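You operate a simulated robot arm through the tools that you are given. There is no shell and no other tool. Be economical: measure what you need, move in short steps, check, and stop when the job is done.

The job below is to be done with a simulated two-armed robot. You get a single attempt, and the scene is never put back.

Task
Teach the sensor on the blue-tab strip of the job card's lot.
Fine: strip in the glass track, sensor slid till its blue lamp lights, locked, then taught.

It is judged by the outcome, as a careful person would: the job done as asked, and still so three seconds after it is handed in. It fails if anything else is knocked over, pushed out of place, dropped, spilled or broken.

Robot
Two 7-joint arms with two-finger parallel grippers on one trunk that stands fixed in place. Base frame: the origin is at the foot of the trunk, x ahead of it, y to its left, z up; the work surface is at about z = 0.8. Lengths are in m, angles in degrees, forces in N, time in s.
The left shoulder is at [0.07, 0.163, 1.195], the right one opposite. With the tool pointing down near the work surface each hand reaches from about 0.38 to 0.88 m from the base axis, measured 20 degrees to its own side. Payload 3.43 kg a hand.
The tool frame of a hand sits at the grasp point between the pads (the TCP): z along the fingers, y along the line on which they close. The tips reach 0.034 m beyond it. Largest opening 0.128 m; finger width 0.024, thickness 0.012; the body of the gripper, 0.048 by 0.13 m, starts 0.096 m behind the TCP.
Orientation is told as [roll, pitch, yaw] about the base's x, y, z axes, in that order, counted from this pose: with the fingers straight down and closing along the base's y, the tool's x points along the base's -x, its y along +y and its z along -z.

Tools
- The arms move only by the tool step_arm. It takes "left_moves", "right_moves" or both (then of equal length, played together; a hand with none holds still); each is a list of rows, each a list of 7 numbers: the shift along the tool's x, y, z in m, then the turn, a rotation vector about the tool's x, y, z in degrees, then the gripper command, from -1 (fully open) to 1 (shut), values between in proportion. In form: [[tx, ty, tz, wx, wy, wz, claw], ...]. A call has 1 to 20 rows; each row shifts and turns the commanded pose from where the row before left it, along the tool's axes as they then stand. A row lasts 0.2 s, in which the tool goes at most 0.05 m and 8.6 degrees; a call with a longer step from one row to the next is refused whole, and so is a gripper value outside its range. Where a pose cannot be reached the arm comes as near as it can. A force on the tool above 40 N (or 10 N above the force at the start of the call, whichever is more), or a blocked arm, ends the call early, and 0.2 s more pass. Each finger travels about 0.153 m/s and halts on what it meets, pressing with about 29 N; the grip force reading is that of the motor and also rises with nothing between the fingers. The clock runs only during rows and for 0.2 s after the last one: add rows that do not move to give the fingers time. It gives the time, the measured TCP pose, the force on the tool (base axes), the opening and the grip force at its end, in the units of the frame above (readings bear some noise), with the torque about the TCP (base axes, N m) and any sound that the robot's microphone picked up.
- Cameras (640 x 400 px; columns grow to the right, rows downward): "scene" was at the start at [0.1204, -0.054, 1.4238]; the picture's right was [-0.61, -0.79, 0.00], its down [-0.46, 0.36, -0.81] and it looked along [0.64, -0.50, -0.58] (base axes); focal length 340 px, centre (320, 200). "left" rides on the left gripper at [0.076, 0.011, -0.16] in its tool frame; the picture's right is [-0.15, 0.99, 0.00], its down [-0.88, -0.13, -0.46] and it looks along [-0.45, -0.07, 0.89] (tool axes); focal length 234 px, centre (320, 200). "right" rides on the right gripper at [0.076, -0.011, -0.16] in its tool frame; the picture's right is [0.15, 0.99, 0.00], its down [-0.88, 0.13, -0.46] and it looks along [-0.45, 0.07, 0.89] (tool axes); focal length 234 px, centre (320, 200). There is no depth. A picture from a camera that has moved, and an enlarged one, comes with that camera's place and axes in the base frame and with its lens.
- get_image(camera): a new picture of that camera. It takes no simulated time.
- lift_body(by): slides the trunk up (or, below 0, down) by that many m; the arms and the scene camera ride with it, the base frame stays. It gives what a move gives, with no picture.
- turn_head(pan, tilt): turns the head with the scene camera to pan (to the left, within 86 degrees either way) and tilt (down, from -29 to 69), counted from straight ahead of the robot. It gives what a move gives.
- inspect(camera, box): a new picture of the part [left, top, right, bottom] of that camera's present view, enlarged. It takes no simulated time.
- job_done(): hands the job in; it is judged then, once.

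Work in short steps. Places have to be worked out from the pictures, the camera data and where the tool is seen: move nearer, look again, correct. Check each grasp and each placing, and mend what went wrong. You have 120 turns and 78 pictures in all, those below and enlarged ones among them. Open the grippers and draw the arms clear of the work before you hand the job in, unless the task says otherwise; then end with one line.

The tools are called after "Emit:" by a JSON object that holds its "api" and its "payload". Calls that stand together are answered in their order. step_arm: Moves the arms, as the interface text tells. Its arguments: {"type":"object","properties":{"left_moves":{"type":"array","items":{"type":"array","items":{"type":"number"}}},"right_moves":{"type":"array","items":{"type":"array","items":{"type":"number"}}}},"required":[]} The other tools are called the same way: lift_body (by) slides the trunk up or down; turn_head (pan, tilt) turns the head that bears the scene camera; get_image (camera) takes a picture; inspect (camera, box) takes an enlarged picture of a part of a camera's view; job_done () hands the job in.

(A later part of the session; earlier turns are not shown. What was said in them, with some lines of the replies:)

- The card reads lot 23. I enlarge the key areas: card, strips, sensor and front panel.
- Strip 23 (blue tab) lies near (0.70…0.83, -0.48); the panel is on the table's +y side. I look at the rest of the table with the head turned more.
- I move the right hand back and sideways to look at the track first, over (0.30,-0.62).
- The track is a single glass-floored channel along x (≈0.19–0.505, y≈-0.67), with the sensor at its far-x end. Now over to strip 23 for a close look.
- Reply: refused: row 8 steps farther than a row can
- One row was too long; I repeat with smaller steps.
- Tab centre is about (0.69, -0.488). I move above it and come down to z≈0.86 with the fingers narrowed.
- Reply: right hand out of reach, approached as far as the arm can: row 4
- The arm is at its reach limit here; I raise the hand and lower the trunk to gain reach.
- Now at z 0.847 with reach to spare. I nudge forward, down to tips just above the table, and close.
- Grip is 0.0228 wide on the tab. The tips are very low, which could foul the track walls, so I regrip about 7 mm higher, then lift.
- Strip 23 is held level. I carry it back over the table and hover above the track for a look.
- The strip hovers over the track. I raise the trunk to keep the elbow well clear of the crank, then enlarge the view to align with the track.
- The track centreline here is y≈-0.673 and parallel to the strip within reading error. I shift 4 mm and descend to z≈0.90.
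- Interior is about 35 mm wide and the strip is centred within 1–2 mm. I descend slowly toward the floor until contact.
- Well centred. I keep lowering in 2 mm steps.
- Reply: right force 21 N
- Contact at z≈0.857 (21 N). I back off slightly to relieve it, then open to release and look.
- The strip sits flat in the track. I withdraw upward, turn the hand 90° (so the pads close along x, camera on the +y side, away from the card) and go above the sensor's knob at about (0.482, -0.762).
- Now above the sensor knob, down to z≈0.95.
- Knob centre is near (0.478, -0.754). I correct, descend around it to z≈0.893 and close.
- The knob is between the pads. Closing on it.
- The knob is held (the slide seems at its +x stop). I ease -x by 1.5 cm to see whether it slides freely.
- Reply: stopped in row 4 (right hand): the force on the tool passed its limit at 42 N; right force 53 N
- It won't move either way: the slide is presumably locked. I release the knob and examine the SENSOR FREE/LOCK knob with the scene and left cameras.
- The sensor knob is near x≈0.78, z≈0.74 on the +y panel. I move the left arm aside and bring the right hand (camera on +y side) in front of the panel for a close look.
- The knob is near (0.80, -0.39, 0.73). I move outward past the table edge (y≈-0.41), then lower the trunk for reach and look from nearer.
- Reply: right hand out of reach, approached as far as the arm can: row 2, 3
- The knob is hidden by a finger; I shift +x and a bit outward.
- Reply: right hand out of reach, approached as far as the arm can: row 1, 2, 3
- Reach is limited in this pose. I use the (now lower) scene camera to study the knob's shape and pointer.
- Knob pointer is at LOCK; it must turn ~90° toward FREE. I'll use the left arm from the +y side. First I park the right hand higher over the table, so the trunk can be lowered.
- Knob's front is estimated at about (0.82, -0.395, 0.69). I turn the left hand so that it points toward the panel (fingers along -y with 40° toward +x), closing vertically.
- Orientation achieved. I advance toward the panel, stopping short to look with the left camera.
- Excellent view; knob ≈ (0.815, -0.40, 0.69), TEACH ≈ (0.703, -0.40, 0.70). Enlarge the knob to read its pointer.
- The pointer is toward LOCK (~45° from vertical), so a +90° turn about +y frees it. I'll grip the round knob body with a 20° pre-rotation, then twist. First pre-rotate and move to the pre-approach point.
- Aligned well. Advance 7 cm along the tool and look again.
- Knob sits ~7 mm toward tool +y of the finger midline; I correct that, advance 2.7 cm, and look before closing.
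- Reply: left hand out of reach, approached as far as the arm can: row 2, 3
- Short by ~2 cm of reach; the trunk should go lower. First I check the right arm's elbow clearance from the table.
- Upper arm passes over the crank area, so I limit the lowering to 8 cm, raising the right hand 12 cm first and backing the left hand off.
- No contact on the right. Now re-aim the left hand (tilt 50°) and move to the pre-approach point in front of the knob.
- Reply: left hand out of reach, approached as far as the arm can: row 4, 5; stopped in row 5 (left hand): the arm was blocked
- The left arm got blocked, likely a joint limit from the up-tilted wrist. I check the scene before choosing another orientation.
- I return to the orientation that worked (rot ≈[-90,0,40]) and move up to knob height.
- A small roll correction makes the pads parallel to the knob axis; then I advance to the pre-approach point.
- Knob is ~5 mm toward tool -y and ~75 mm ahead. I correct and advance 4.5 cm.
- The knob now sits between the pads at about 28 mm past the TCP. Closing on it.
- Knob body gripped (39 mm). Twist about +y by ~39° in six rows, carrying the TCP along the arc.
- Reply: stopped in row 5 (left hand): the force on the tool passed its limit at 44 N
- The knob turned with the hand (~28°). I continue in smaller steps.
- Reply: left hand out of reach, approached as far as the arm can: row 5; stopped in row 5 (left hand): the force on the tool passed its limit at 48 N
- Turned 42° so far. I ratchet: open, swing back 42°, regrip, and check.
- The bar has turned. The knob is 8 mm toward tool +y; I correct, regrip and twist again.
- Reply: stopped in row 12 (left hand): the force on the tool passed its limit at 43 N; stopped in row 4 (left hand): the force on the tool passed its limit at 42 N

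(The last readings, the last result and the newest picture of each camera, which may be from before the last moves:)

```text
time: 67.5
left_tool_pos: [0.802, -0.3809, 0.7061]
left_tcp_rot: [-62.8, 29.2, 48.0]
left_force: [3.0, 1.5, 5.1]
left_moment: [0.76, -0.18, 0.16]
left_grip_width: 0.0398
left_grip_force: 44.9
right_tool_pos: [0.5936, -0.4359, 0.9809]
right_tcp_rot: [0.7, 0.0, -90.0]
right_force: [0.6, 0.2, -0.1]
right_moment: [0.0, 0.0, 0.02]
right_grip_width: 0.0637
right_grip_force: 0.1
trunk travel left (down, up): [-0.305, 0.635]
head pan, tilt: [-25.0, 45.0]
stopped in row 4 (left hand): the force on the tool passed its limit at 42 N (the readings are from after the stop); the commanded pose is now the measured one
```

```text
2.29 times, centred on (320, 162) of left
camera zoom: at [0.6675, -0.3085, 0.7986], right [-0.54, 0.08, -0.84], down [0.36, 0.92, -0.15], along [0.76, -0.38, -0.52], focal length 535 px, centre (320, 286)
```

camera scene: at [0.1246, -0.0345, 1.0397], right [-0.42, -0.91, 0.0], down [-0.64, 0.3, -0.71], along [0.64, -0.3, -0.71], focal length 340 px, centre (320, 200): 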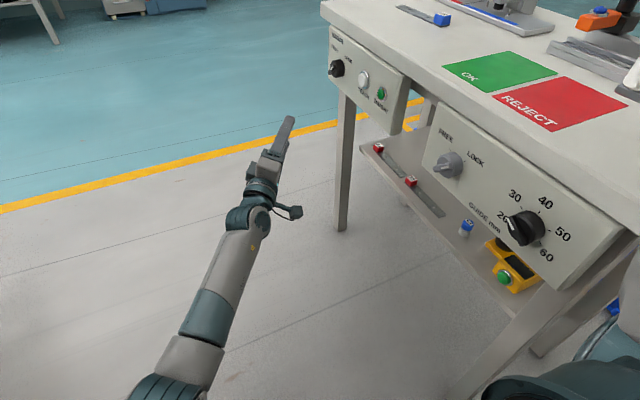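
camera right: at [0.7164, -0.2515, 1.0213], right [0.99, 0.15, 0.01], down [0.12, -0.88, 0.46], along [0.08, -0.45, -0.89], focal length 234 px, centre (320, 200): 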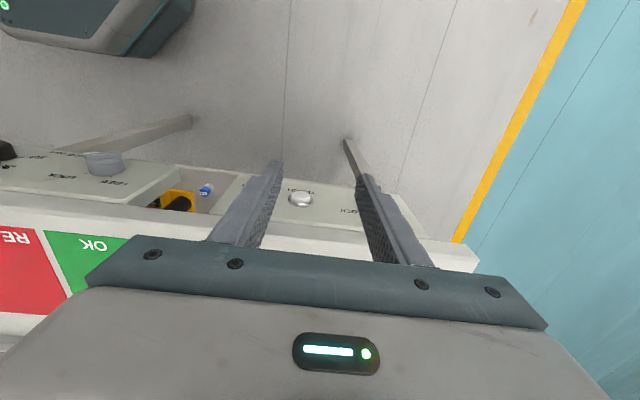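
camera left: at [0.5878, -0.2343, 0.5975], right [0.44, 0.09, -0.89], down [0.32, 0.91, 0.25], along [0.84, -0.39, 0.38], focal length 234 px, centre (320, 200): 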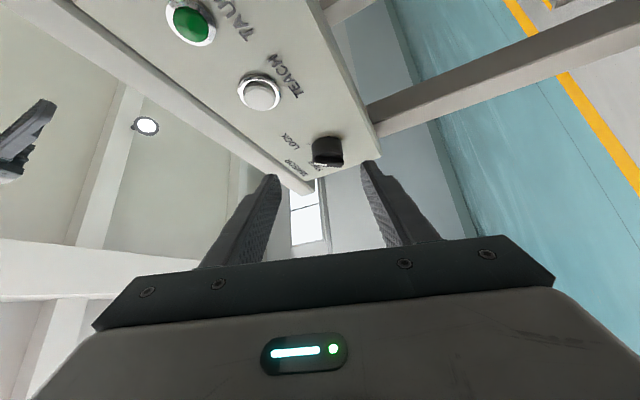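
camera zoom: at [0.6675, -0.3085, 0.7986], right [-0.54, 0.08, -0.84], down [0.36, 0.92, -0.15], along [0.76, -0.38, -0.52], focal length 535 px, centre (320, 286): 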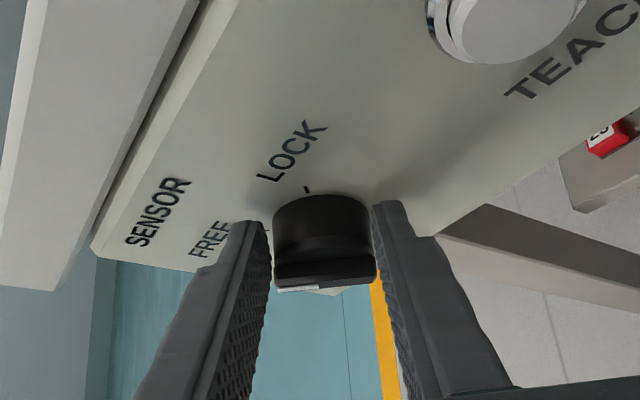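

About 83° turned. One more short ratchet to make sure it reaches the FREE stop.

Emit:
{"api": "step_arm", "payload": {"left_moves": [[0, 0, 0, 0, 0, 0, 0.2], [0, 0, 0, 0, 0, 0, 0.1], [0, 0.0028, 0, 5.5, 0, 6.36, 0.1], [0, 0.0028, 0, 5.5, 0, 6.36, 0.1], [0, 0.0028, 0, 5.5, 0, 6.36, 0.1], [0, 0.002, 0, 0, 0, 0, 0.2], [0, 0, 0, 0, 0, 0, 0.6], [0, 0, 0, 0, 0, 0, 0.6], [0, 0, 0, 0, 0, 0, 0.6], [0, -0.0014, 0, -2.8, 0, -3.2, 0.6], [0, -0.0014, 0, -2.8, 0, -3.2, 0.6], [0, -0.0014, 0, -2.8, 0, -3.2, 0.6], [0, -0.0014, 0, -2.8, 0, -3.2, 0.6]]}}

```text
time: 70.3
left_tool_pos: [0.7984, -0.3817, 0.7034]
left_tcp_rot: [-69.2, 23.7, 45.2]
left_force: [0.3, -0.7, -2.5]
left_moment: [0.21, -0.01, 0.47]
left_grip_width: 0.0395
left_grip_force: 44.9
right_tool_pos: [0.595, -0.436, 0.9808]
right_tcp_rot: [0.9, 0.0, -90.0]
right_force: [0.1, 0.1, -1.5]
right_moment: [-0.03, 0.01, 0.01]
right_grip_width: 0.0638
right_grip_force: 0.1
trunk travel left (down, up): [-0.305, 0.635]
head pan, tilt: [-25.0, 45.0]
```

Release, back off and look at the pointer.

Emit:
{"api": "step_arm", "payload": {"left_moves": [[0, 0, 0, 0, 0, 0, 0.2], [0, 0, 0, 0, 0, 0, -0.1], [0, 0, -0.03, 0, 0, 0, -0.1], [0, 0, -0.04, 0, 0, 0, -0.1], [0, 0, -0.03, 0, 0, 0, -0.1]]}}

Emit:
{"api": "inspect", "payload": {"camera": "left", "box": [240, 60, 400, 180]}}

```text
time: 71.5
left_tool_pos: [0.7406, -0.3053, 0.7351]
left_tcp_rot: [-69.2, 23.9, 45.2]
left_force: [0.9, -0.2, -0.3]
left_moment: [-0.02, -0.01, 0.0]
left_grip_width: 0.0704
left_grip_force: 0.1
right_tool_pos: [0.5939, -0.4359, 0.9805]
right_tcp_rot: [0.8, 0.1, -90.0]
right_force: [-0.2, 0.4, -0.1]
right_moment: [0.0, -0.04, 0.02]
right_grip_width: 0.064
right_grip_force: 0.1
trunk travel left (down, up): [-0.305, 0.635]
head pan, tilt: [-25.0, 45.0]
```

```text
3.33 times, centred on (320, 120) of left
camera zoom: at [0.5957, -0.2338, 0.8079], right [-0.42, 0.08, -0.91], down [0.38, 0.92, -0.1], along [0.83, -0.38, -0.41], focal length 781 px, centre (320, 467)
```

zoom: 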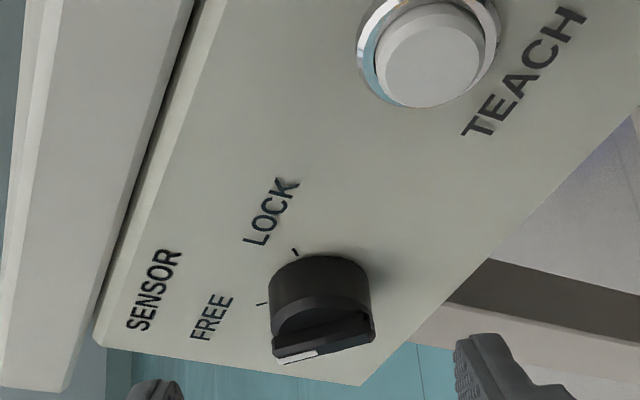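

The pointer is now at FREE. I back the left hand away, raise the trunk, and take the right hand back above the sensor knob.

Emit:
{"api": "step_arm", "payload": {"left_moves": [[0, 0, -0.04, 0, 0, 0, -0.1], [0, 0, -0.02, 0, 0, 0, -0.1]]}}

Emit:
{"api": "lift_body", "payload": {"by": 0.27}}

Emit:
{"api": "step_arm", "payload": {"right_moves": [[0, -0.03, 0, 0, -0.8, 0, 0], [-0.03, -0.03, 0.02, 0, 0, 0, 0], [-0.035, -0.03, 0.02, 0, 0, 0, 0], [-0.035, -0.029, 0.02, 0, 0, 0, 0], [-0.04, 0, 0.025, 0, 0, 0, 0], [-0.04, 0, 0.025, 0, 0, 0, 0], [-0.04, 0, 0.025, 0, 0, 0, 0], [-0.04, 0, 0.025, 0, 0, 0, 0], [-0.04, 0, 0.025, 0, 0, 0, 0], [-0.019, 0, 0.035, 0, 0, 0, 0], [0, 0, 0.04, 0, 0, 0, 0], [0, 0, 0.03, 0, 0, 0, 0]]}}

```text
time: 72.1
left_tool_pos: [0.7062, -0.2594, 0.7533]
left_tcp_rot: [-69.0, 23.7, 45.2]
left_force: [-0.3, -0.6, 0.5]
left_moment: [0.04, 0.01, 0.0]
left_grip_width: 0.0703
left_grip_force: 0.2
right_tool_pos: [0.5944, -0.4361, 0.9815]
right_tcp_rot: [0.9, -0.1, -90.0]
right_force: [-0.6, 0.4, 0.2]
right_moment: [0.03, -0.01, 0.02]
right_grip_width: 0.064
right_grip_force: 0.0
trunk travel left (down, up): [-0.305, 0.635]
head pan, tilt: [-25.0, 45.0]
```

```text
time: 74.8
left_tool_pos: [0.7063, -0.2605, 1.024]
left_tcp_rot: [-69.1, 23.7, 45.2]
left_force: [0.9, 0.5, -0.2]
left_moment: [0.01, 0.01, -0.01]
left_grip_width: 0.0703
left_grip_force: 0.0
right_tool_pos: [0.5935, -0.4354, 1.2505]
right_tcp_rot: [0.8, 0.0, -90.0]
right_force: [-0.6, -0.4, 0.4]
right_moment: [-0.02, 0.03, 0.0]
right_grip_width: 0.0642
right_grip_force: 0.0
trunk travel left (down, up): [-0.575, 0.365]
head pan, tilt: [-25.0, 45.0]
```

```text
refused: row 3 steps farther than a row can; nothing moved
```

Emit:
{"api": "step_arm", "payload": {"right_moves": [[0, -0.03, 0, 0, -0.8, 0, 0], [-0.03, -0.03, 0.02, 0, 0, 0, 0], [-0.03, -0.03, 0.02, 0, 0, 0, 0], [-0.03, -0.028, 0.02, 0, 0, 0, 0], [-0.04, 0, 0.025, 0, 0, 0, 0], [-0.04, 0, 0.025, 0, 0, 0, 0], [-0.04, 0, 0.025, 0, 0, 0, 0], [-0.04, 0, 0.025, 0, 0, 0, 0], [-0.04, 0, 0.025, 0, 0, 0, 0], [-0.029, 0, 0.03, 0, 0, 0, 0], [0, 0, 0.04, 0, 0, 0, 0], [0, 0, 0.035, 0, 0, 0, 0]]}}

Emit:
{"api": "get_image", "payload": {"camera": "right"}}

```text
time: 77.4
left_tool_pos: [0.7076, -0.2614, 1.0247]
left_tcp_rot: [-69.0, 23.7, 45.2]
left_force: [0.4, 0.3, -0.2]
left_moment: [0.01, -0.03, -0.01]
left_grip_width: 0.0704
left_grip_force: 0.1
right_tool_pos: [0.4812, -0.7607, 0.9624]
right_tcp_rot: [0.7, -0.6, -90.0]
right_force: [-0.1, -0.3, 0.5]
right_moment: [-0.03, -0.01, 0.01]
right_grip_width: 0.0639
right_grip_force: 0.0
trunk travel left (down, up): [-0.575, 0.365]
head pan, tilt: [-25.0, 45.0]
```

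```text
13 pictures are left
camera right: at [0.4684, -0.6827, 1.1204], right [0.99, 0.15, 0.01], down [0.12, -0.87, 0.47], along [0.08, -0.46, -0.88], focal length 234 px, centre (320, 200)
```

right: 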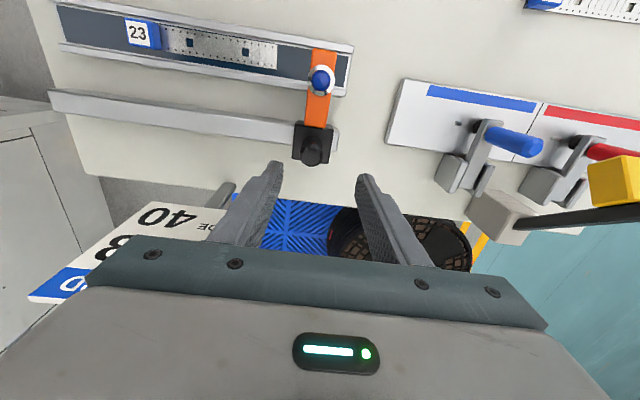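

Lower around the sensor knob and grip it.

Emit:
{"api": "step_arm", "payload": {"right_moves": [[0.006, -0.005, 0.02, 0, 0, 0, 0], [0, 0, 0.025, 0, 0, 0, 0], [0, 0, 0.022, 0, 0, 0, 0], [0, 0, 0, 0, 0, 0, 0.3], [0, 0, 0, 0, 0, 0, 0.75], [0, 0, 0, 0, 0, 0, 0.75], [0, -0.01, 0, 0, 0, 0, 0.75], [0, -0.01, 0, 0, 0, 0, 0.75], [0, -0.01, 0, 0, 0, 0, 0.75], [0, 0, 0, 0, 0, 0, 0.75]]}}

Emit:
{"api": "inspect", "payload": {"camera": "right", "box": [80, 0, 400, 200]}}

```text
time: 79.6
left_tool_pos: [0.707, -0.2615, 1.023]
left_tcp_rot: [-69.0, 23.7, 45.2]
left_force: [-0.4, 0.1, 0.2]
left_moment: [-0.01, -0.01, 0.02]
left_grip_width: 0.0705
left_grip_force: 0.0
right_tool_pos: [0.4466, -0.7546, 0.8956]
right_tcp_rot: [0.7, -0.7, -90.0]
right_force: [-0.2, 2.2, -6.7]
right_moment: [-0.05, 1.81, 0.07]
right_grip_width: 0.0236
right_grip_force: 45.3
trunk travel left (down, up): [-0.575, 0.365]
head pan, tilt: [-25.0, 45.0]
```

```text
2.00 times, centred on (240, 100) of right
camera zoom: at [0.4335, -0.6758, 1.0521], right [0.99, 0.15, 0.01], down [0.12, -0.87, 0.47], along [0.08, -0.46, -0.88], focal length 468 px, centre (480, 400)
```

zoom: 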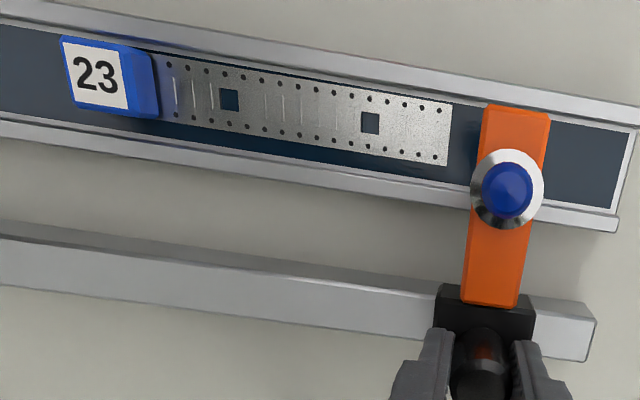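

It slides freely. Next I move it over the strip's first hole (x≈0.387), checking the lamp at x≈0.405 on the way.

Emit:
{"api": "step_arm", "payload": {"right_moves": [[0, -0.012, 0, 0, 0, 0, 0.75], [0, -0.012, 0, 0, 0, 0, 0.75], [0, -0.012, 0, 0, 0, 0, 0.75], [0, -0.005, 0, 0, 0, 0, 0.75], [0, 0, 0, 0, 0, 0, 0.75]]}}

Emit:
{"api": "inspect", "payload": {"camera": "right", "box": [80, 0, 400, 200]}}

```text
time: 80.1
left_tool_pos: [0.7039, -0.2612, 1.0241]
left_tcp_rot: [-69.0, 23.6, 45.2]
left_force: [0.1, -0.9, 0.0]
left_moment: [-0.04, -0.04, 0.0]
left_grip_width: 0.0706
left_grip_force: 0.0
right_tool_pos: [0.4264, -0.7536, 0.8937]
right_tcp_rot: [0.0, -0.9, -90.2]
right_force: [-1.6, 5.7, 6.8]
right_moment: [-0.01, -0.68, -0.01]
right_grip_width: 0.0237
right_grip_force: 45.4
trunk travel left (down, up): [-0.575, 0.365]
head pan, tilt: [-25.0, 45.0]
stopped in row 2 (right hand): the force on the tool passed its limit at 50 N (the readings are from after the stop); the commanded pose is now the measured one
```

```text
2.00 times, centred on (240, 100) of right
camera zoom: at [0.4149, -0.6751, 1.0516], right [0.99, 0.15, 0.0], down [0.13, -0.87, 0.47], along [0.07, -0.47, -0.88], focal length 468 px, centre (480, 400)
```

zoom: 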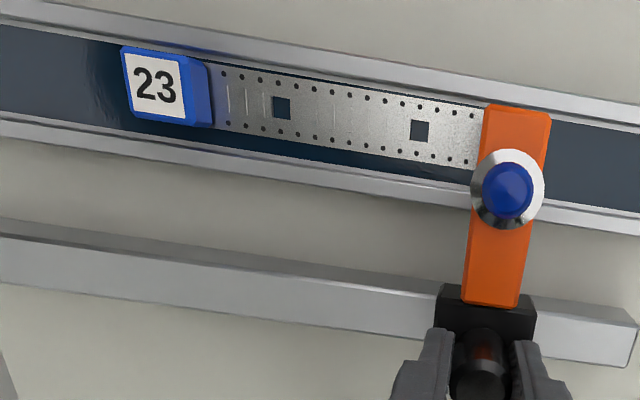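

Lamp still dark; slower steps avoid the force spike. I go on to the first hole.

Emit:
{"api": "step_arm", "payload": {"right_moves": [[0, -0.003, 0, 0, 0, 0, 0.75], [0, -0.005, 0, 0, 0, 0, 0.75], [0, -0.005, 0, 0, 0, 0, 0.75], [0, -0.005, 0, 0, 0, 0, 0.75], [0, -0.005, 0, 0, 0, 0, 0.75], [0, -0.005, 0, 0, 0, 0, 0.75], [0, -0.005, 0, 0, 0, 0, 0.75], [0, -0.004, 0, 0, 0, 0, 0.75], [0, -0.003, 0, 0, 0, 0, 0.75], [0, 0, 0, 0, 0, 0, 0.75]]}}

Emit:
{"api": "inspect", "payload": {"camera": "right", "box": [80, 0, 400, 200]}}

```text
time: 82.3
left_tool_pos: [0.7064, -0.2615, 1.0247]
left_tcp_rot: [-69.2, 23.7, 45.1]
left_force: [-0.9, 0.4, -0.1]
left_moment: [-0.01, 0.0, 0.01]
left_grip_width: 0.0706
left_grip_force: 0.1
right_tool_pos: [0.3847, -0.7543, 0.894]
right_tcp_rot: [-0.2, -1.1, -90.1]
right_force: [1.2, -3.6, 11.2]
right_moment: [-1.02, -1.36, -0.16]
right_grip_width: 0.0237
right_grip_force: 44.8
trunk travel left (down, up): [-0.575, 0.365]
head pan, tilt: [-25.0, 45.0]
```

```text
2.00 times, centred on (240, 100) of right
camera zoom: at [0.3745, -0.6746, 1.0514], right [0.99, 0.14, -0.01], down [0.13, -0.87, 0.47], along [0.06, -0.47, -0.88], focal length 468 px, centre (480, 400)
```

zoom: 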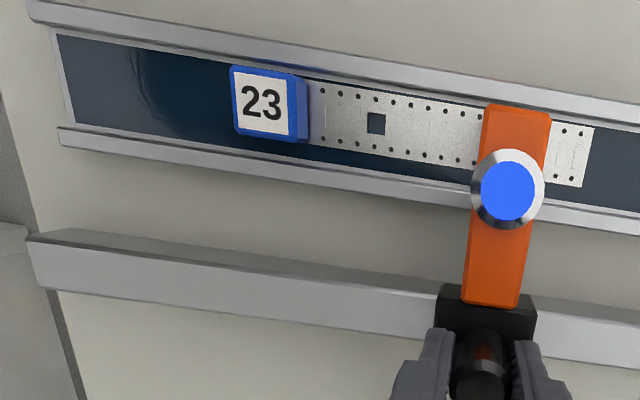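

The blue lamp is lit. I release the knob gently, withdraw upward and recheck the lamp.

Emit:
{"api": "step_arm", "payload": {"right_moves": [[0, 0, 0, 0, 0, 0, 0.5], [0, 0, 0, 0, 0, 0, 0.3], [0, 0, 0, 0, 0, 0, 0.1], [0, 0, -0.02, 0, 0, 0, 0.1], [0, 0, -0.03, 0, 0, 0, 0.1], [0, 0, -0.04, 0, 0, 0, 0.1]]}}

Emit:
{"api": "inspect", "payload": {"camera": "right", "box": [80, 0, 400, 200]}}

```text
time: 83.7
left_tool_pos: [0.7067, -0.2616, 1.0241]
left_tcp_rot: [-69.1, 23.7, 45.2]
left_force: [0.0, 0.4, 0.5]
left_moment: [0.05, 0.02, 0.03]
left_grip_width: 0.0704
left_grip_force: 0.0
right_tool_pos: [0.3867, -0.7533, 0.9837]
right_tcp_rot: [-0.2, -1.0, -90.1]
right_force: [-0.7, 0.3, 0.0]
right_moment: [-0.02, 0.0, -0.03]
right_grip_width: 0.0576
right_grip_force: 0.0
trunk travel left (down, up): [-0.575, 0.365]
head pan, tilt: [-25.0, 45.0]
```

```text
2.00 times, centred on (240, 100) of right
camera zoom: at [0.3764, -0.6744, 1.1406], right [0.99, 0.15, -0.01], down [0.13, -0.87, 0.47], along [0.06, -0.47, -0.88], focal length 468 px, centre (480, 400)
```

zoom: 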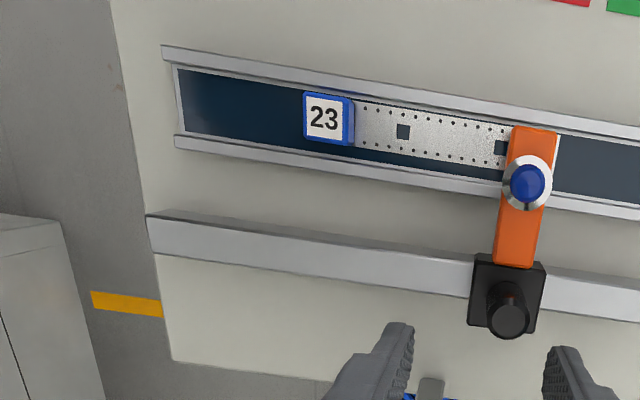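

On release the carriage was dragged ~14 mm back (+x). I'll instead cage the knob loosely, push it with one finger, then back off the finger before lifting.

Emit:
{"api": "step_arm", "payload": {"right_moves": [[0, 0.013, 0.03, 0, 0, 0, 0.1], [0, 0, 0.03, 0, 0, 0, 0.1], [0, 0, 0.029, 0, 0, 0, 0.1], [0, 0, 0, 0, 0, 0, 0.5], [0, 0, 0, 0, 0, 0, 0.5], [0, -0.004, 0, 0, 0, 0, 0.5], [0, -0.004, 0, 0, 0, 0, 0.5], [0, -0.004, 0, 0, 0, 0, 0.5], [0, -0.003, 0, 0, 0, 0, 0.5], [0, 0, 0, 0, 0, 0, 0.5]]}}

Emit:
{"api": "inspect", "payload": {"camera": "right", "box": [160, 0, 400, 250]}}

```text
time: 85.9
left_tool_pos: [0.7068, -0.2613, 1.0239]
left_tcp_rot: [-69.2, 23.7, 45.2]
left_force: [-0.6, 0.0, -1.2]
left_moment: [-0.02, -0.02, 0.01]
left_grip_width: 0.0702
left_grip_force: 0.1
right_tool_pos: [0.3824, -0.7541, 0.8951]
right_tcp_rot: [-0.2, -1.1, -90.0]
right_force: [1.0, -2.8, 9.7]
right_moment: [0.02, -0.19, -0.03]
right_grip_width: 0.0325
right_grip_force: 0.5
trunk travel left (down, up): [-0.575, 0.365]
head pan, tilt: [-25.0, 45.0]
```

```text
1.60 times, centred on (280, 125) of right
camera zoom: at [0.3731, -0.6755, 1.0514], right [0.99, 0.14, -0.01], down [0.13, -0.87, 0.47], along [0.06, -0.47, -0.88], focal length 375 px, centre (384, 320)
```

zoom: 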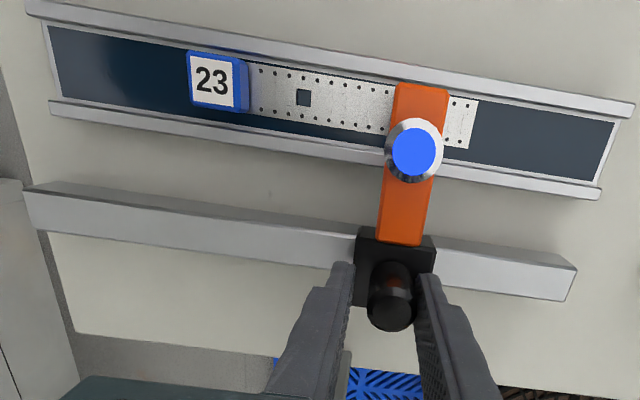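

Lamp lit. The 9.7 N upward force shows the fingertips press on the carriage block — that caused the drag. I lift 6 mm first, ease the finger off, then rise.

Emit:
{"api": "step_arm", "payload": {"right_moves": [[0, 0, -0.003, 0, 0, 0, 0.5], [0, 0, -0.004, 0, 0, 0, 0.5], [0, 0.003, 0, 0, 0, 0, 0.5], [0, 0, 0, 0, 0, 0, 0.5]]}}

Emit:
{"api": "step_arm", "payload": {"right_moves": [[0, 0, -0.01, 0, 0, 0, 0.5], [0, 0, -0.03, 0, 0, 0, 0.5], [0, 0, -0.04, 0, 0, 0, 0.5], [0, 0, -0.02, 0, 0, 0, 0.5]]}}

Emit:
{"api": "inspect", "payload": {"camera": "right", "box": [160, 0, 400, 250]}}

```text
time: 86.9
left_tool_pos: [0.7071, -0.2605, 1.0236]
left_tcp_rot: [-69.1, 23.8, 45.2]
left_force: [-1.0, -0.4, -0.8]
left_moment: [-0.01, -0.04, 0.0]
left_grip_width: 0.0703
left_grip_force: 0.1
right_tool_pos: [0.3871, -0.7552, 0.9]
right_tcp_rot: [-0.3, -1.0, -90.1]
right_force: [-0.2, -0.3, 0.0]
right_moment: [-0.02, 0.01, -0.01]
right_grip_width: 0.032
right_grip_force: 0.0
trunk travel left (down, up): [-0.575, 0.365]
head pan, tilt: [-25.0, 45.0]
```

```text
time: 87.9
left_tool_pos: [0.7076, -0.2611, 1.0244]
left_tcp_rot: [-69.1, 23.7, 45.2]
left_force: [-0.3, -0.3, -0.2]
left_moment: [-0.01, -0.03, -0.01]
left_grip_width: 0.0706
left_grip_force: 0.0
right_tool_pos: [0.3861, -0.7522, 0.9999]
right_tcp_rot: [-0.2, -1.1, -90.1]
right_force: [0.2, 0.2, -0.4]
right_moment: [0.01, 0.01, 0.0]
right_grip_width: 0.0319
right_grip_force: 0.0
trunk travel left (down, up): [-0.575, 0.365]
head pan, tilt: [-25.0, 45.0]
```

```text
1.60 times, centred on (280, 125) of right
camera zoom: at [0.3762, -0.6731, 1.1572], right [0.99, 0.15, -0.01], down [0.13, -0.87, 0.47], along [0.06, -0.47, -0.88], focal length 375 px, centre (384, 320)
```

zoom: 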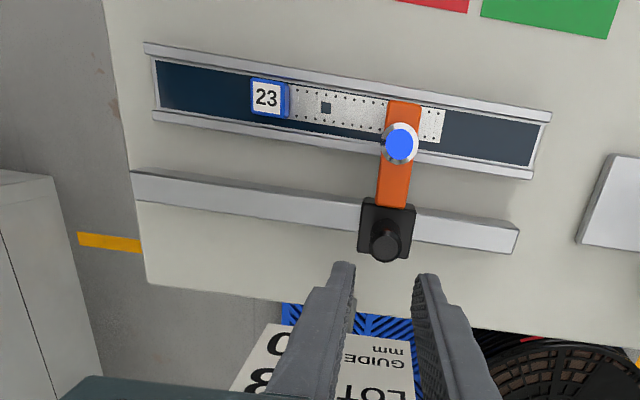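

Lamp stays lit with the sensor free-standing. I raise and park the right hand as before, then lower the trunk so that the left hand can turn the lock.

Emit:
{"api": "step_arm", "payload": {"right_moves": [[0, 0, -0.04, 0, 0, 0, 0], [0.02, 0.01, -0.04, 0, 0, 0, 0], [0.03, 0.02, -0.03, 0, 0, 0, 0], [0.03, 0.02, -0.03, 0, 0, 0, 0], [0.03, 0.02, -0.03, 0, 0, 0, 0], [0.03, 0.02, -0.03, 0, 0, 0, 0], [0.03, 0.02, -0.03, 0, 0, 0, 0], [0.03, 0.02, -0.02, 0, 0, 0, 0], [0.04, 0.025, 0, 0, 0, 0, 0], [0.04, 0.025, 0, 0, 0, 0, 0], [0.036, 0.028, 0, 0, 0, 0, 0]]}}

Emit:
{"api": "lift_body", "payload": {"by": -0.27}}

```text
time: 90.3
left_tool_pos: [0.7073, -0.2611, 1.0235]
left_tcp_rot: [-69.1, 23.8, 45.2]
left_force: [0.8, -0.2, 0.6]
left_moment: [0.01, 0.03, -0.04]
left_grip_width: 0.0704
left_grip_force: 0.0
right_tool_pos: [0.5985, -0.4308, 1.243]
right_tcp_rot: [-0.3, -0.9, -90.1]
right_force: [0.9, 0.1, 0.2]
right_moment: [-0.02, 0.01, -0.03]
right_grip_width: 0.0639
right_grip_force: 0.0
trunk travel left (down, up): [-0.575, 0.365]
head pan, tilt: [-25.0, 45.0]
```

```text
time: 93.1
left_tool_pos: [0.7065, -0.2616, 0.7546]
left_tcp_rot: [-69.1, 23.7, 45.2]
left_force: [0.3, -0.5, 0.4]
left_moment: [0.02, 0.0, -0.01]
left_grip_width: 0.0705
left_grip_force: 0.0
right_tool_pos: [0.5958, -0.4312, 0.9744]
right_tcp_rot: [-0.1, -1.1, -90.1]
right_force: [-1.6, 0.2, 1.2]
right_moment: [0.0, 0.0, 0.0]
right_grip_width: 0.064
right_grip_force: 0.2
trunk travel left (down, up): [-0.305, 0.635]
head pan, tilt: [-25.0, 45.0]
```

Re-advance to the former gripping pose, grip, and twist back toward LOCK.

Emit:
{"api": "step_arm", "payload": {"left_moves": [[0, 0, 0.045, 0, 0, 0, -0.1], [0, 0, 0.045, 0, 0, 0, -0.1], [0, 0, 0.045, 0, 0, 0, -0.1], [0, 0, 0.025, 0, 0, 0, -0.1], [0, 0, 0, 0, 0, 0, 0.2], [0, 0, 0, 0, 0, 0, 0.6], [0, 0, 0, 0, 0, 0, 0.6], [0, 0, 0, 0, 0, 0, 0.6]]}}

Emit:
{"api": "step_arm", "payload": {"left_moves": [[0, 0.0014, 0, 2.8, 0, 3.2, 0.6], [0, 0.0014, 0, 2.8, 0, 3.2, 0.6], [0, 0.0014, 0, 2.8, 0, 3.2, 0.6], [0, 0.0014, 0, 2.8, 0, 3.2, 0.6], [0, 0.0014, 0, 2.8, 0, 3.2, 0.6], [0, 0.0014, 0, 2.8, 0, 3.2, 0.6], [0, 0.0014, 0, 2.8, 0, 3.2, 0.6], [0, 0.0014, 0, 2.8, 0, 3.2, 0.6]]}}

```text
time: 94.9
left_tool_pos: [0.798, -0.3823, 0.7024]
left_tcp_rot: [-69.4, 23.7, 45.1]
left_force: [8.2, -4.8, 6.1]
left_moment: [-0.46, -0.32, -0.43]
left_grip_width: 0.039
left_grip_force: 45.3
right_tool_pos: [0.5957, -0.4327, 0.9737]
right_tcp_rot: [-0.3, -1.0, -90.1]
right_force: [-0.6, -1.2, 0.2]
right_moment: [0.02, -0.01, -0.04]
right_grip_width: 0.064
right_grip_force: 0.0
trunk travel left (down, up): [-0.305, 0.635]
head pan, tilt: [-25.0, 45.0]
```

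```text
time: 96.8
left_tool_pos: [0.7936, -0.3829, 0.6859]
left_tcp_rot: [-91.9, -1.3, 41.1]
left_force: [-6.1, 1.3, -6.8]
left_moment: [-0.38, 0.16, 0.07]
left_grip_width: 0.0387
left_grip_force: 45.2
right_tool_pos: [0.5985, -0.433, 0.9741]
right_tcp_rot: [-0.2, -0.9, -90.1]
right_force: [-0.3, -0.1, -0.4]
right_moment: [0.0, 0.05, 0.03]
right_grip_width: 0.0639
right_grip_force: 0.1
trunk travel left (down, up): [-0.305, 0.635]
head pan, tilt: [-25.0, 45.0]
stopped in row 8 (left hand): the force on the tool passed its limit at 43 N (the readings are from after the stop); the commanded pose is now the measured one
```

First stroke of ~33° done. Ratchet: open, swing down 40°, regrip, and twist back.

Emit:
{"api": "step_arm", "payload": {"left_moves": [[0, 0, 0, 0, 0, 0, 0.2], [0, 0, 0, 0, 0, 0, 0], [0, -0.0026, 0, -5.2, 0, -6.05, 0], [0, -0.0026, 0, -5.2, 0, -6.05, 0], [0, -0.0026, 0, -5.2, 0, -6.05, 0], [0, -0.0026, 0, -5.2, 0, -6.05, 0], [0, -0.0016, 0, -3.2, 0, -3.8, 0], [0, 0, 0, 0, 0, 0, 0], [0, 0, 0, 0, 0, 0, 0.3], [0, 0, 0, 0, 0, 0, 0.6], [0, 0, 0, 0, 0, 0, 0.6], [0, 0, 0, 0, 0, 0, 0.6]]}}

Emit:
{"api": "step_arm", "payload": {"left_moves": [[0, 0.0014, 0, 2.8, 0, 3.2, 0.6], [0, 0.0014, 0, 2.8, 0, 3.2, 0.6], [0, 0.0014, 0, 2.8, 0, 3.2, 0.6], [0, 0.0014, 0, 2.8, 0, 3.2, 0.6], [0, 0.0014, 0, 2.8, 0, 3.2, 0.6], [0, 0.0014, 0, 2.8, 0, 3.2, 0.6], [0, 0.0014, 0, 2.8, 0, 3.2, 0.6], [0, 0.0014, 0, 2.8, 0, 3.2, 0.6]]}}

```text
time: 99.4
left_tool_pos: [0.7966, -0.3829, 0.706]
left_tcp_rot: [-67.3, 25.9, 46.1]
left_force: [22.4, -6.5, 32.7]
left_moment: [-0.05, -1.36, 0.08]
left_grip_width: 0.0391
left_grip_force: 45.1
right_tool_pos: [0.5949, -0.4313, 0.9757]
right_tcp_rot: [-0.1, -1.1, -90.1]
right_force: [0.7, 0.0, 0.2]
right_moment: [0.0, -0.02, 0.01]
right_grip_width: 0.064
right_grip_force: 0.0
trunk travel left (down, up): [-0.305, 0.635]
head pan, tilt: [-25.0, 45.0]
```

```text
time: 101.2
left_tool_pos: [0.7892, -0.3835, 0.6866]
left_tcp_rot: [-90.4, 1.3, 41.0]
left_force: [-38.6, 29.3, 0.3]
left_moment: [0.06, 0.0, 0.24]
left_grip_width: 0.0373
left_grip_force: 44.8
right_tool_pos: [0.5959, -0.4302, 0.9766]
right_tcp_rot: [0.0, -1.3, -90.1]
right_force: [-0.5, 0.0, -0.3]
right_moment: [-0.06, 0.0, -0.02]
right_grip_width: 0.064
right_grip_force: 0.1
trunk travel left (down, up): [-0.305, 0.635]
head pan, tilt: [-25.0, 45.0]
stopped in row 8 (left hand): the force on the tool passed its limit at 51 N (the readings are from after the stop); the commanded pose is now the measured one
```

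The grip drifted a little (width 37 mm). I open and look.

Emit:
{"api": "step_arm", "payload": {"left_moves": [[0, 0, 0, 0, 0, 0, 0.2], [0, 0, 0, 0, 0, 0, -0.1], [0, 0, 0, 0, 0, 0, -0.1]]}}

Emit:
{"api": "inspect", "payload": {"camera": "left", "box": [220, 75, 420, 250]}}

```text
time: 102.0
left_tool_pos: [0.7909, -0.3839, 0.6847]
left_tcp_rot: [-90.1, 1.4, 41.1]
left_force: [-0.1, 0.1, 0.3]
left_moment: [0.02, -0.01, 0.0]
left_grip_width: 0.0704
left_grip_force: 0.0
right_tool_pos: [0.5984, -0.4326, 0.9745]
right_tcp_rot: [-0.1, -1.0, -90.1]
right_force: [0.0, -0.1, 0.2]
right_moment: [-0.02, 0.03, 0.0]
right_grip_width: 0.0639
right_grip_force: 0.0
trunk travel left (down, up): [-0.305, 0.635]
head pan, tilt: [-25.0, 45.0]
```

```text
2.29 times, centred on (320, 162) of left
camera zoom: at [0.6286, -0.3138, 0.6747], right [0.09, 0.08, -0.99], down [0.37, 0.92, 0.11], along [0.93, -0.37, 0.06], focal length 535 px, centre (320, 286)
```

zoom: 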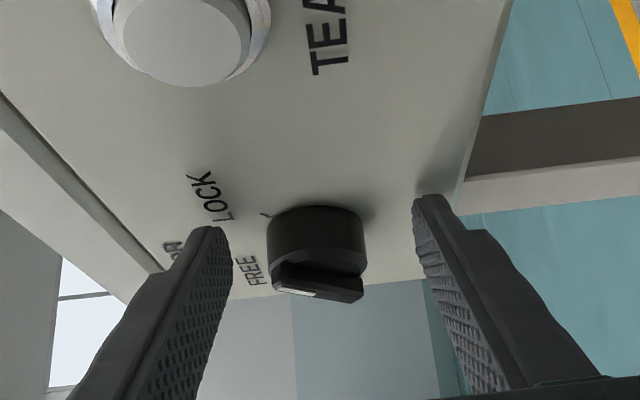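

The bar is back almost at its original LOCK slant. I do one more short ratchet (recentred by 4 mm in x) to bring it home to the stop.

Emit:
{"api": "step_arm", "payload": {"left_moves": [[-0.003, 0, 0.0026, 0, 0, 0, 0], [0, -0.0026, 0, -5.2, 0, -6.05, 0], [0, -0.0026, 0, -5.2, 0, -6.05, 0], [0, -0.0013, 0, -2.6, 0, -3.0, 0], [0, 0, 0, 0, 0, 0, 0.3], [0, 0, 0, 0, 0, 0, 0.6], [0, 0, 0, 0, 0, 0, 0.6], [0, 0, 0, 0, 0, 0, 0.6], [0, 0.0014, 0, 2.8, 0, 3.2, 0.6], [0, 0.0014, 0, 2.8, 0, 3.2, 0.6], [0, 0.0014, 0, 2.8, 0, 3.2, 0.6], [0, 0.0014, 0, 2.8, 0, 3.2, 0.6], [0, 0.0014, 0, 2.8, 0, 3.2, 0.6], [0, 0, 0, 0, 0, 0, 0.6]]}}

```text
time: 105.0
left_tool_pos: [0.7925, -0.3834, 0.6863]
left_tcp_rot: [-91.4, 0.2, 41.0]
left_force: [-9.3, 10.1, 16.4]
left_moment: [-0.01, -0.46, 0.07]
left_grip_width: 0.0388
left_grip_force: 45.3
right_tool_pos: [0.5946, -0.4308, 0.9752]
right_tcp_rot: [-0.1, -1.1, -90.1]
right_force: [0.0, 0.9, 0.8]
right_moment: [0.03, 0.01, 0.03]
right_grip_width: 0.0643
right_grip_force: 0.0
trunk travel left (down, up): [-0.305, 0.635]
head pan, tilt: [-25.0, 45.0]
```

Release, back off 9 cm and check pointer and TEACH button together.

Emit:
{"api": "step_arm", "payload": {"left_moves": [[0, 0, 0, 0, 0, 0, 0.2], [0, 0, 0, 0, 0, 0, -0.1], [0, 0, -0.04, 0, 0, 0, -0.1], [0, 0, -0.05, 0, 0, 0, -0.1], [0, 0, 0, 0, 0, 0, -0.1]]}}

Emit:
{"api": "inspect", "payload": {"camera": "left", "box": [240, 40, 400, 180]}}

```text
time: 106.2
left_tool_pos: [0.7348, -0.3174, 0.6803]
left_tcp_rot: [-91.0, 0.3, 41.3]
left_force: [0.6, -0.1, 0.5]
left_moment: [-0.03, 0.04, -0.02]
left_grip_width: 0.0705
left_grip_force: 0.1
right_tool_pos: [0.5983, -0.4334, 0.974]
right_tcp_rot: [-0.1, -0.9, -90.1]
right_force: [0.4, -0.2, 0.1]
right_moment: [-0.02, -0.02, 0.03]
right_grip_width: 0.0638
right_grip_force: 0.1
trunk travel left (down, up): [-0.305, 0.635]
head pan, tilt: [-25.0, 45.0]
```

```text
2.86 times, centred on (320, 110) of left
camera zoom: at [0.5724, -0.2471, 0.6669], right [0.12, 0.08, -0.99], down [0.36, 0.92, 0.12], along [0.92, -0.37, 0.08], focal length 669 px, centre (320, 457)
```

zoom: 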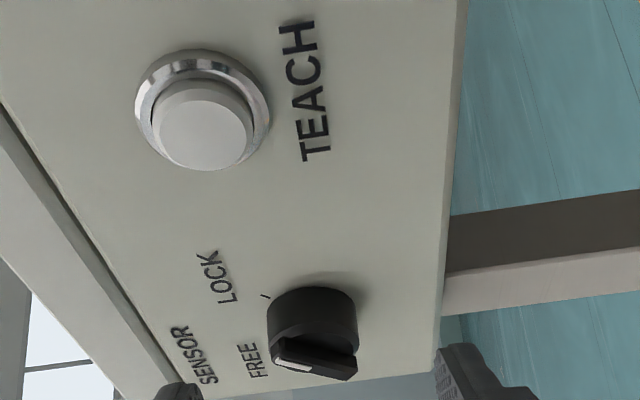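

The pointer is back at LOCK. Now TEACH at ≈(0.704, -0.401, 0.705): I close the fingers, square the hand to the panel and line up in front of the button.

Emit:
{"api": "step_arm", "payload": {"left_moves": [[0, 0, -0.02, 0, 8.2, 0, 0.5], [0, 0, 0, 0, 8.2, 0, 1], [0, 0, 0, 0, 8.2, 0, 1], [0, 0, 0, 0, 8.2, 0, 1], [0, 0, 0, 0, 8.2, 0, 1], [0, 0, 0, 0, 0, 0, 1]]}}

```text
time: 107.7
left_tool_pos: [0.7219, -0.3021, 0.6812]
left_tcp_rot: [-91.0, -0.6, 0.2]
left_force: [0.1, 0.1, -0.2]
left_moment: [-0.01, 0.0, 0.01]
left_grip_width: 0.0
left_grip_force: 28.9
right_tool_pos: [0.598, -0.4323, 0.9738]
right_tcp_rot: [-0.2, -0.9, -90.1]
right_force: [0.5, -0.4, 0.0]
right_moment: [0.01, 0.03, 0.03]
right_grip_width: 0.064
right_grip_force: 0.1
trunk travel left (down, up): [-0.305, 0.635]
head pan, tilt: [-25.0, 45.0]
```

Emit:
{"api": "step_arm", "payload": {"left_moves": [[0.018, -0.024, 0, 0, 0, 0, 1], [0, 0, 0.03, 0, 0, 0, 1], [0, 0, 0.01, 0, 0, 0, 1], [0, 0, 0, 0, 0, 0, 1]]}}

Emit:
{"api": "inspect", "payload": {"camera": "left", "box": [220, 80, 420, 260]}}

```text
time: 108.7
left_tool_pos: [0.7037, -0.3411, 0.7051]
left_tcp_rot: [-90.9, -0.5, 0.1]
left_force: [-0.1, 0.4, 0.6]
left_moment: [-0.01, 0.01, -0.01]
left_grip_width: 0.0003
left_grip_force: 29.3
right_tool_pos: [0.5978, -0.4322, 0.974]
right_tcp_rot: [-0.1, -1.0, -90.0]
right_force: [1.1, -0.7, 0.1]
right_moment: [-0.01, 0.0, 0.01]
right_grip_width: 0.064
right_grip_force: 0.0
trunk travel left (down, up): [-0.305, 0.635]
head pan, tilt: [-25.0, 45.0]
```

```text
2.22 times, centred on (320, 170) of left
camera zoom: at [0.6264, -0.1818, 0.6907], right [0.15, -0.02, -0.99], down [0.88, 0.46, 0.13], along [0.45, -0.89, 0.09], focal length 520 px, centre (320, 267)
```

zoom: 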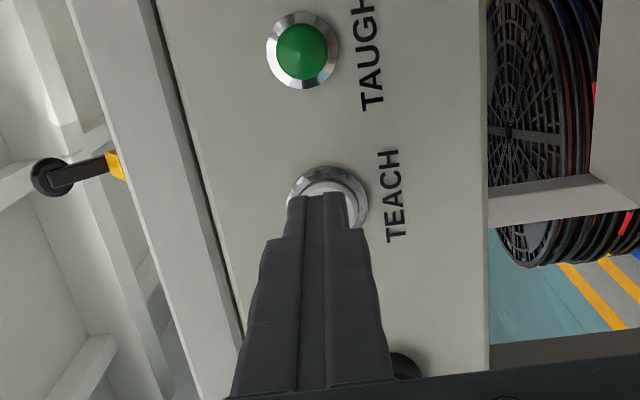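

Tips are aligned within 5 mm; small correction, then press in small steps.

Emit:
{"api": "step_arm", "payload": {"left_moves": [[-0.004, 0.003, 0.01, 0, 0, 0, 1], [0, 0, 0.008, 0, 0, 0, 1], [0, 0, 0.004, 0, 0, 0, 1], [0, 0, 0.003, 0, 0, 0, 1], [0, 0, 0.003, 0, 0, 0, 1], [0, 0, 0.003, 0, 0, 0, 1], [0, 0, 0.002, 0, 0, 0, 1]]}}

```text
time: 110.2
left_tool_pos: [0.7085, -0.373, 0.7045]
left_tcp_rot: [-91.0, -0.4, 0.2]
left_force: [-1.0, -0.5, 0.5]
left_moment: [0.0, -0.03, 0.03]
left_grip_width: 0.0001
left_grip_force: 29.1
right_tool_pos: [0.5981, -0.4335, 0.9736]
right_tcp_rot: [-0.2, -1.0, -90.1]
right_force: [0.5, -0.2, 0.0]
right_moment: [0.07, 0.01, 0.0]
right_grip_width: 0.0641
right_grip_force: 0.0
trunk travel left (down, up): [-0.305, 0.635]
head pan, tilt: [-25.0, 45.0]
```

No contact yet; continue in 2 mm steps.

Emit:
{"api": "step_arm", "payload": {"left_moves": [[0, 0, 0.002, 0, 0, 0, 1], [0, 0, 0.002, 0, 0, 0, 1], [0, 0, 0.002, 0, 0, 0, 1], [0, 0, 0.002, 0, 0, 0, 1], [0, 0, 0, 0, 0, 0, 1]]}}

```text
time: 111.5
left_tool_pos: [0.7091, -0.3796, 0.704]
left_tcp_rot: [-91.0, -0.3, 0.2]
left_force: [-4.4, 20.6, -5.2]
left_moment: [0.19, 0.0, -0.11]
left_grip_width: 0.0
left_grip_force: 28.5
right_tool_pos: [0.5967, -0.4326, 0.9737]
right_tcp_rot: [-0.2, -1.1, -90.0]
right_force: [-0.2, 0.3, -0.3]
right_moment: [0.01, -0.01, -0.03]
right_grip_width: 0.0641
right_grip_force: 0.0
trunk travel left (down, up): [-0.305, 0.635]
head pan, tilt: [-25.0, 45.0]
heard: click
```

A click, 20 N: the button is pressed. Retract and check the TAUGHT lamp.

Emit:
{"api": "step_arm", "payload": {"left_moves": [[0, 0, 0, 0, 0, 0, 1], [0, 0, -0.02, 0, 0, 0, 1], [0, 0, -0.03, 0, 0, 0, 1], [0, 0, -0.04, 0, 0, 0, 1]]}}

Emit:
{"api": "inspect", "payload": {"camera": "left", "box": [220, 60, 420, 260]}}

```text
time: 112.5
left_tool_pos: [0.7071, -0.2926, 0.7021]
left_tcp_rot: [-91.1, -0.4, 0.1]
left_force: [0.6, 0.8, 0.2]
left_moment: [-0.01, -0.01, 0.0]
left_grip_width: 0.0002
left_grip_force: 29.0
right_tool_pos: [0.5976, -0.433, 0.9749]
right_tcp_rot: [-0.3, -1.0, -90.1]
right_force: [0.7, 0.7, 0.0]
right_moment: [-0.02, 0.03, 0.03]
right_grip_width: 0.064
right_grip_force: 0.1
trunk travel left (down, up): [-0.305, 0.635]
head pan, tilt: [-25.0, 45.0]
```

```text
2.00 times, centred on (320, 160) of left
camera zoom: at [0.6295, -0.1336, 0.6871], right [0.15, -0.02, -0.99], down [0.88, 0.46, 0.13], along [0.45, -0.89, 0.09], focal length 468 px, centre (320, 280)
```

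zoom: 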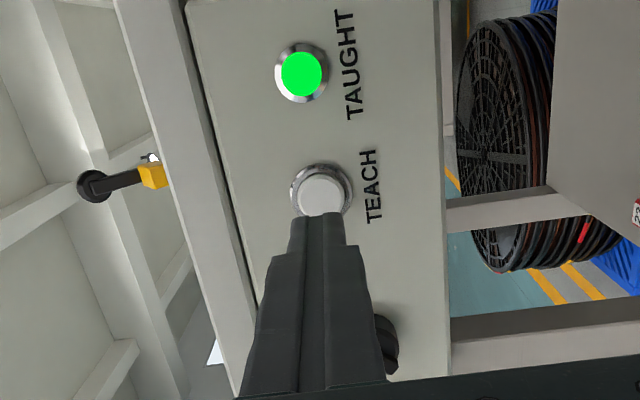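

TAUGHT is lit. I withdraw the left arm, open both grippers and raise the trunk.

Emit:
{"api": "step_arm", "payload": {"left_moves": [[0, 0, -0.045, 0, 0, 0, 0.5], [0, 0, -0.045, 0, 0, 0, -0.5], [0, 0, -0.045, 0, 0, 0, -1], [0, 0, -0.045, 0, 0, 0, -1], [0, 0, -0.045, 0, 0, 0, -1]], "right_moves": [[0, 0, 0, 0, 0, 0, -0.3], [0, 0, 0, 0, 0, 0, -0.6], [0, 0, 0, 0, 0, 0, -1], [0, 0, 0, 0, 0, 0, -1], [0, 0, 0, 0, 0, 0, -1]]}}

Emit:
{"api": "lift_body", "payload": {"by": 0.27}}

Emit:
{"api": "turn_head", "payload": {"pan": -55, "tilt": 42}}

Emit:
{"api": "get_image", "payload": {"camera": "scene"}}

```text
time: 113.7
left_tool_pos: [0.709, -0.0668, 0.6969]
left_tcp_rot: [-91.0, -0.4, 0.1]
left_force: [-0.3, 0.3, -0.4]
left_moment: [0.0, 0.01, -0.02]
left_grip_width: 0.1279
left_grip_force: 0.2
right_tool_pos: [0.5975, -0.4321, 0.9745]
right_tcp_rot: [-0.2, -1.1, -90.1]
right_force: [0.0, 0.5, -0.3]
right_moment: [-0.01, 0.01, 0.04]
right_grip_width: 0.128
right_grip_force: 0.1
trunk travel left (down, up): [-0.305, 0.635]
head pan, tilt: [-25.0, 45.0]
```

```text
time: 116.4
left_tool_pos: [0.7098, -0.0664, 0.9662]
left_tcp_rot: [-91.1, -0.3, 0.2]
left_force: [-0.2, 0.5, 0.0]
left_moment: [0.02, -0.02, 0.02]
left_grip_width: 0.1281
left_grip_force: 0.1
right_tool_pos: [0.5973, -0.4331, 1.2429]
right_tcp_rot: [-0.1, -0.9, -90.0]
right_force: [0.7, -0.1, 0.7]
right_moment: [-0.03, 0.01, -0.01]
right_grip_width: 0.128
right_grip_force: 0.1
trunk travel left (down, up): [-0.575, 0.365]
head pan, tilt: [-25.0, 45.0]
```

```text
time: 117.3
left_tool_pos: [0.7097, -0.0673, 0.9672]
left_tcp_rot: [-91.1, -0.3, 0.3]
left_force: [-0.1, 0.6, 0.1]
left_moment: [-0.01, 0.02, -0.03]
left_grip_width: 0.1278
left_grip_force: 0.0
right_tool_pos: [0.5973, -0.4335, 1.2436]
right_tcp_rot: [-0.1, -0.9, -90.1]
right_force: [0.8, -0.2, -0.7]
right_moment: [0.01, 0.01, 0.05]
right_grip_width: 0.1279
right_grip_force: 0.1
trunk travel left (down, up): [-0.575, 0.365]
head pan, tilt: [-55.0, 42.0]
```

```text
2 pictures are left
camera scene: at [0.0991, -0.0685, 1.314], right [-0.82, -0.57, 0.0], down [-0.38, 0.55, -0.74], along [0.43, -0.61, -0.67], focal length 340 px, centre (320, 200)
```

scene: 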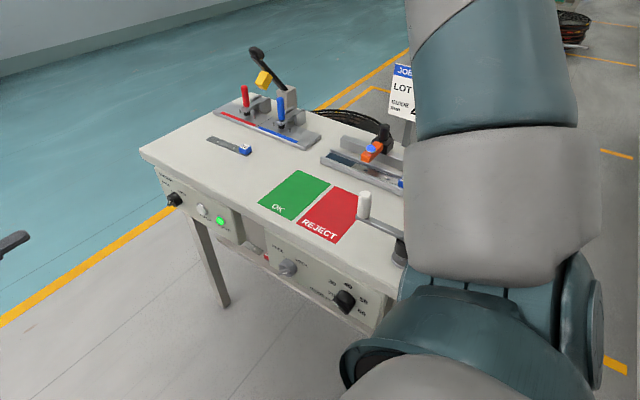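

A last enlarged check of sensor lamp and strip.

Emit:
{"api": "inspect", "payload": {"camera": "scene", "box": [310, 110, 406, 200]}}

```text
4.44 times, centred on (358, 155) of scene
camera zoom: at [0.0991, -0.0685, 1.314], right [-0.82, -0.57, 0.0], down [-0.38, 0.55, -0.74], along [0.43, -0.61, -0.67], focal length 1509 px, centre (151, 400)
```

zoom: 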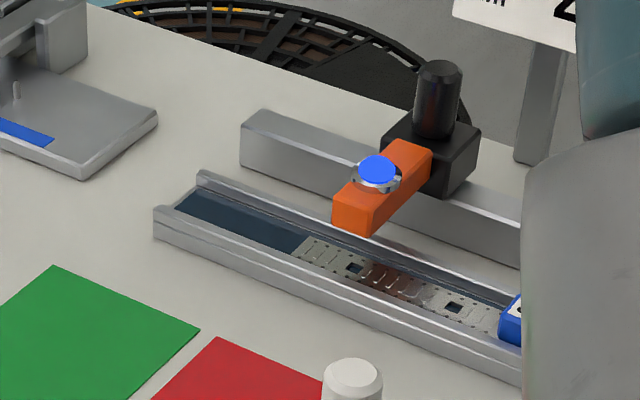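

The sensor lamp and the TAUGHT lamp are both lit, the knob is at LOCK, and both arms are clear with their grippers open. I hand the job in.

Emit:
{"api": "job_done", "payload": {}}

```text
The job is handed in.
```

The job is done: the blue-tab strip of lot 23 is in the glass track, the sensor is locked with its blue lamp lit, and it has been taught (TAUGHT lamp on).
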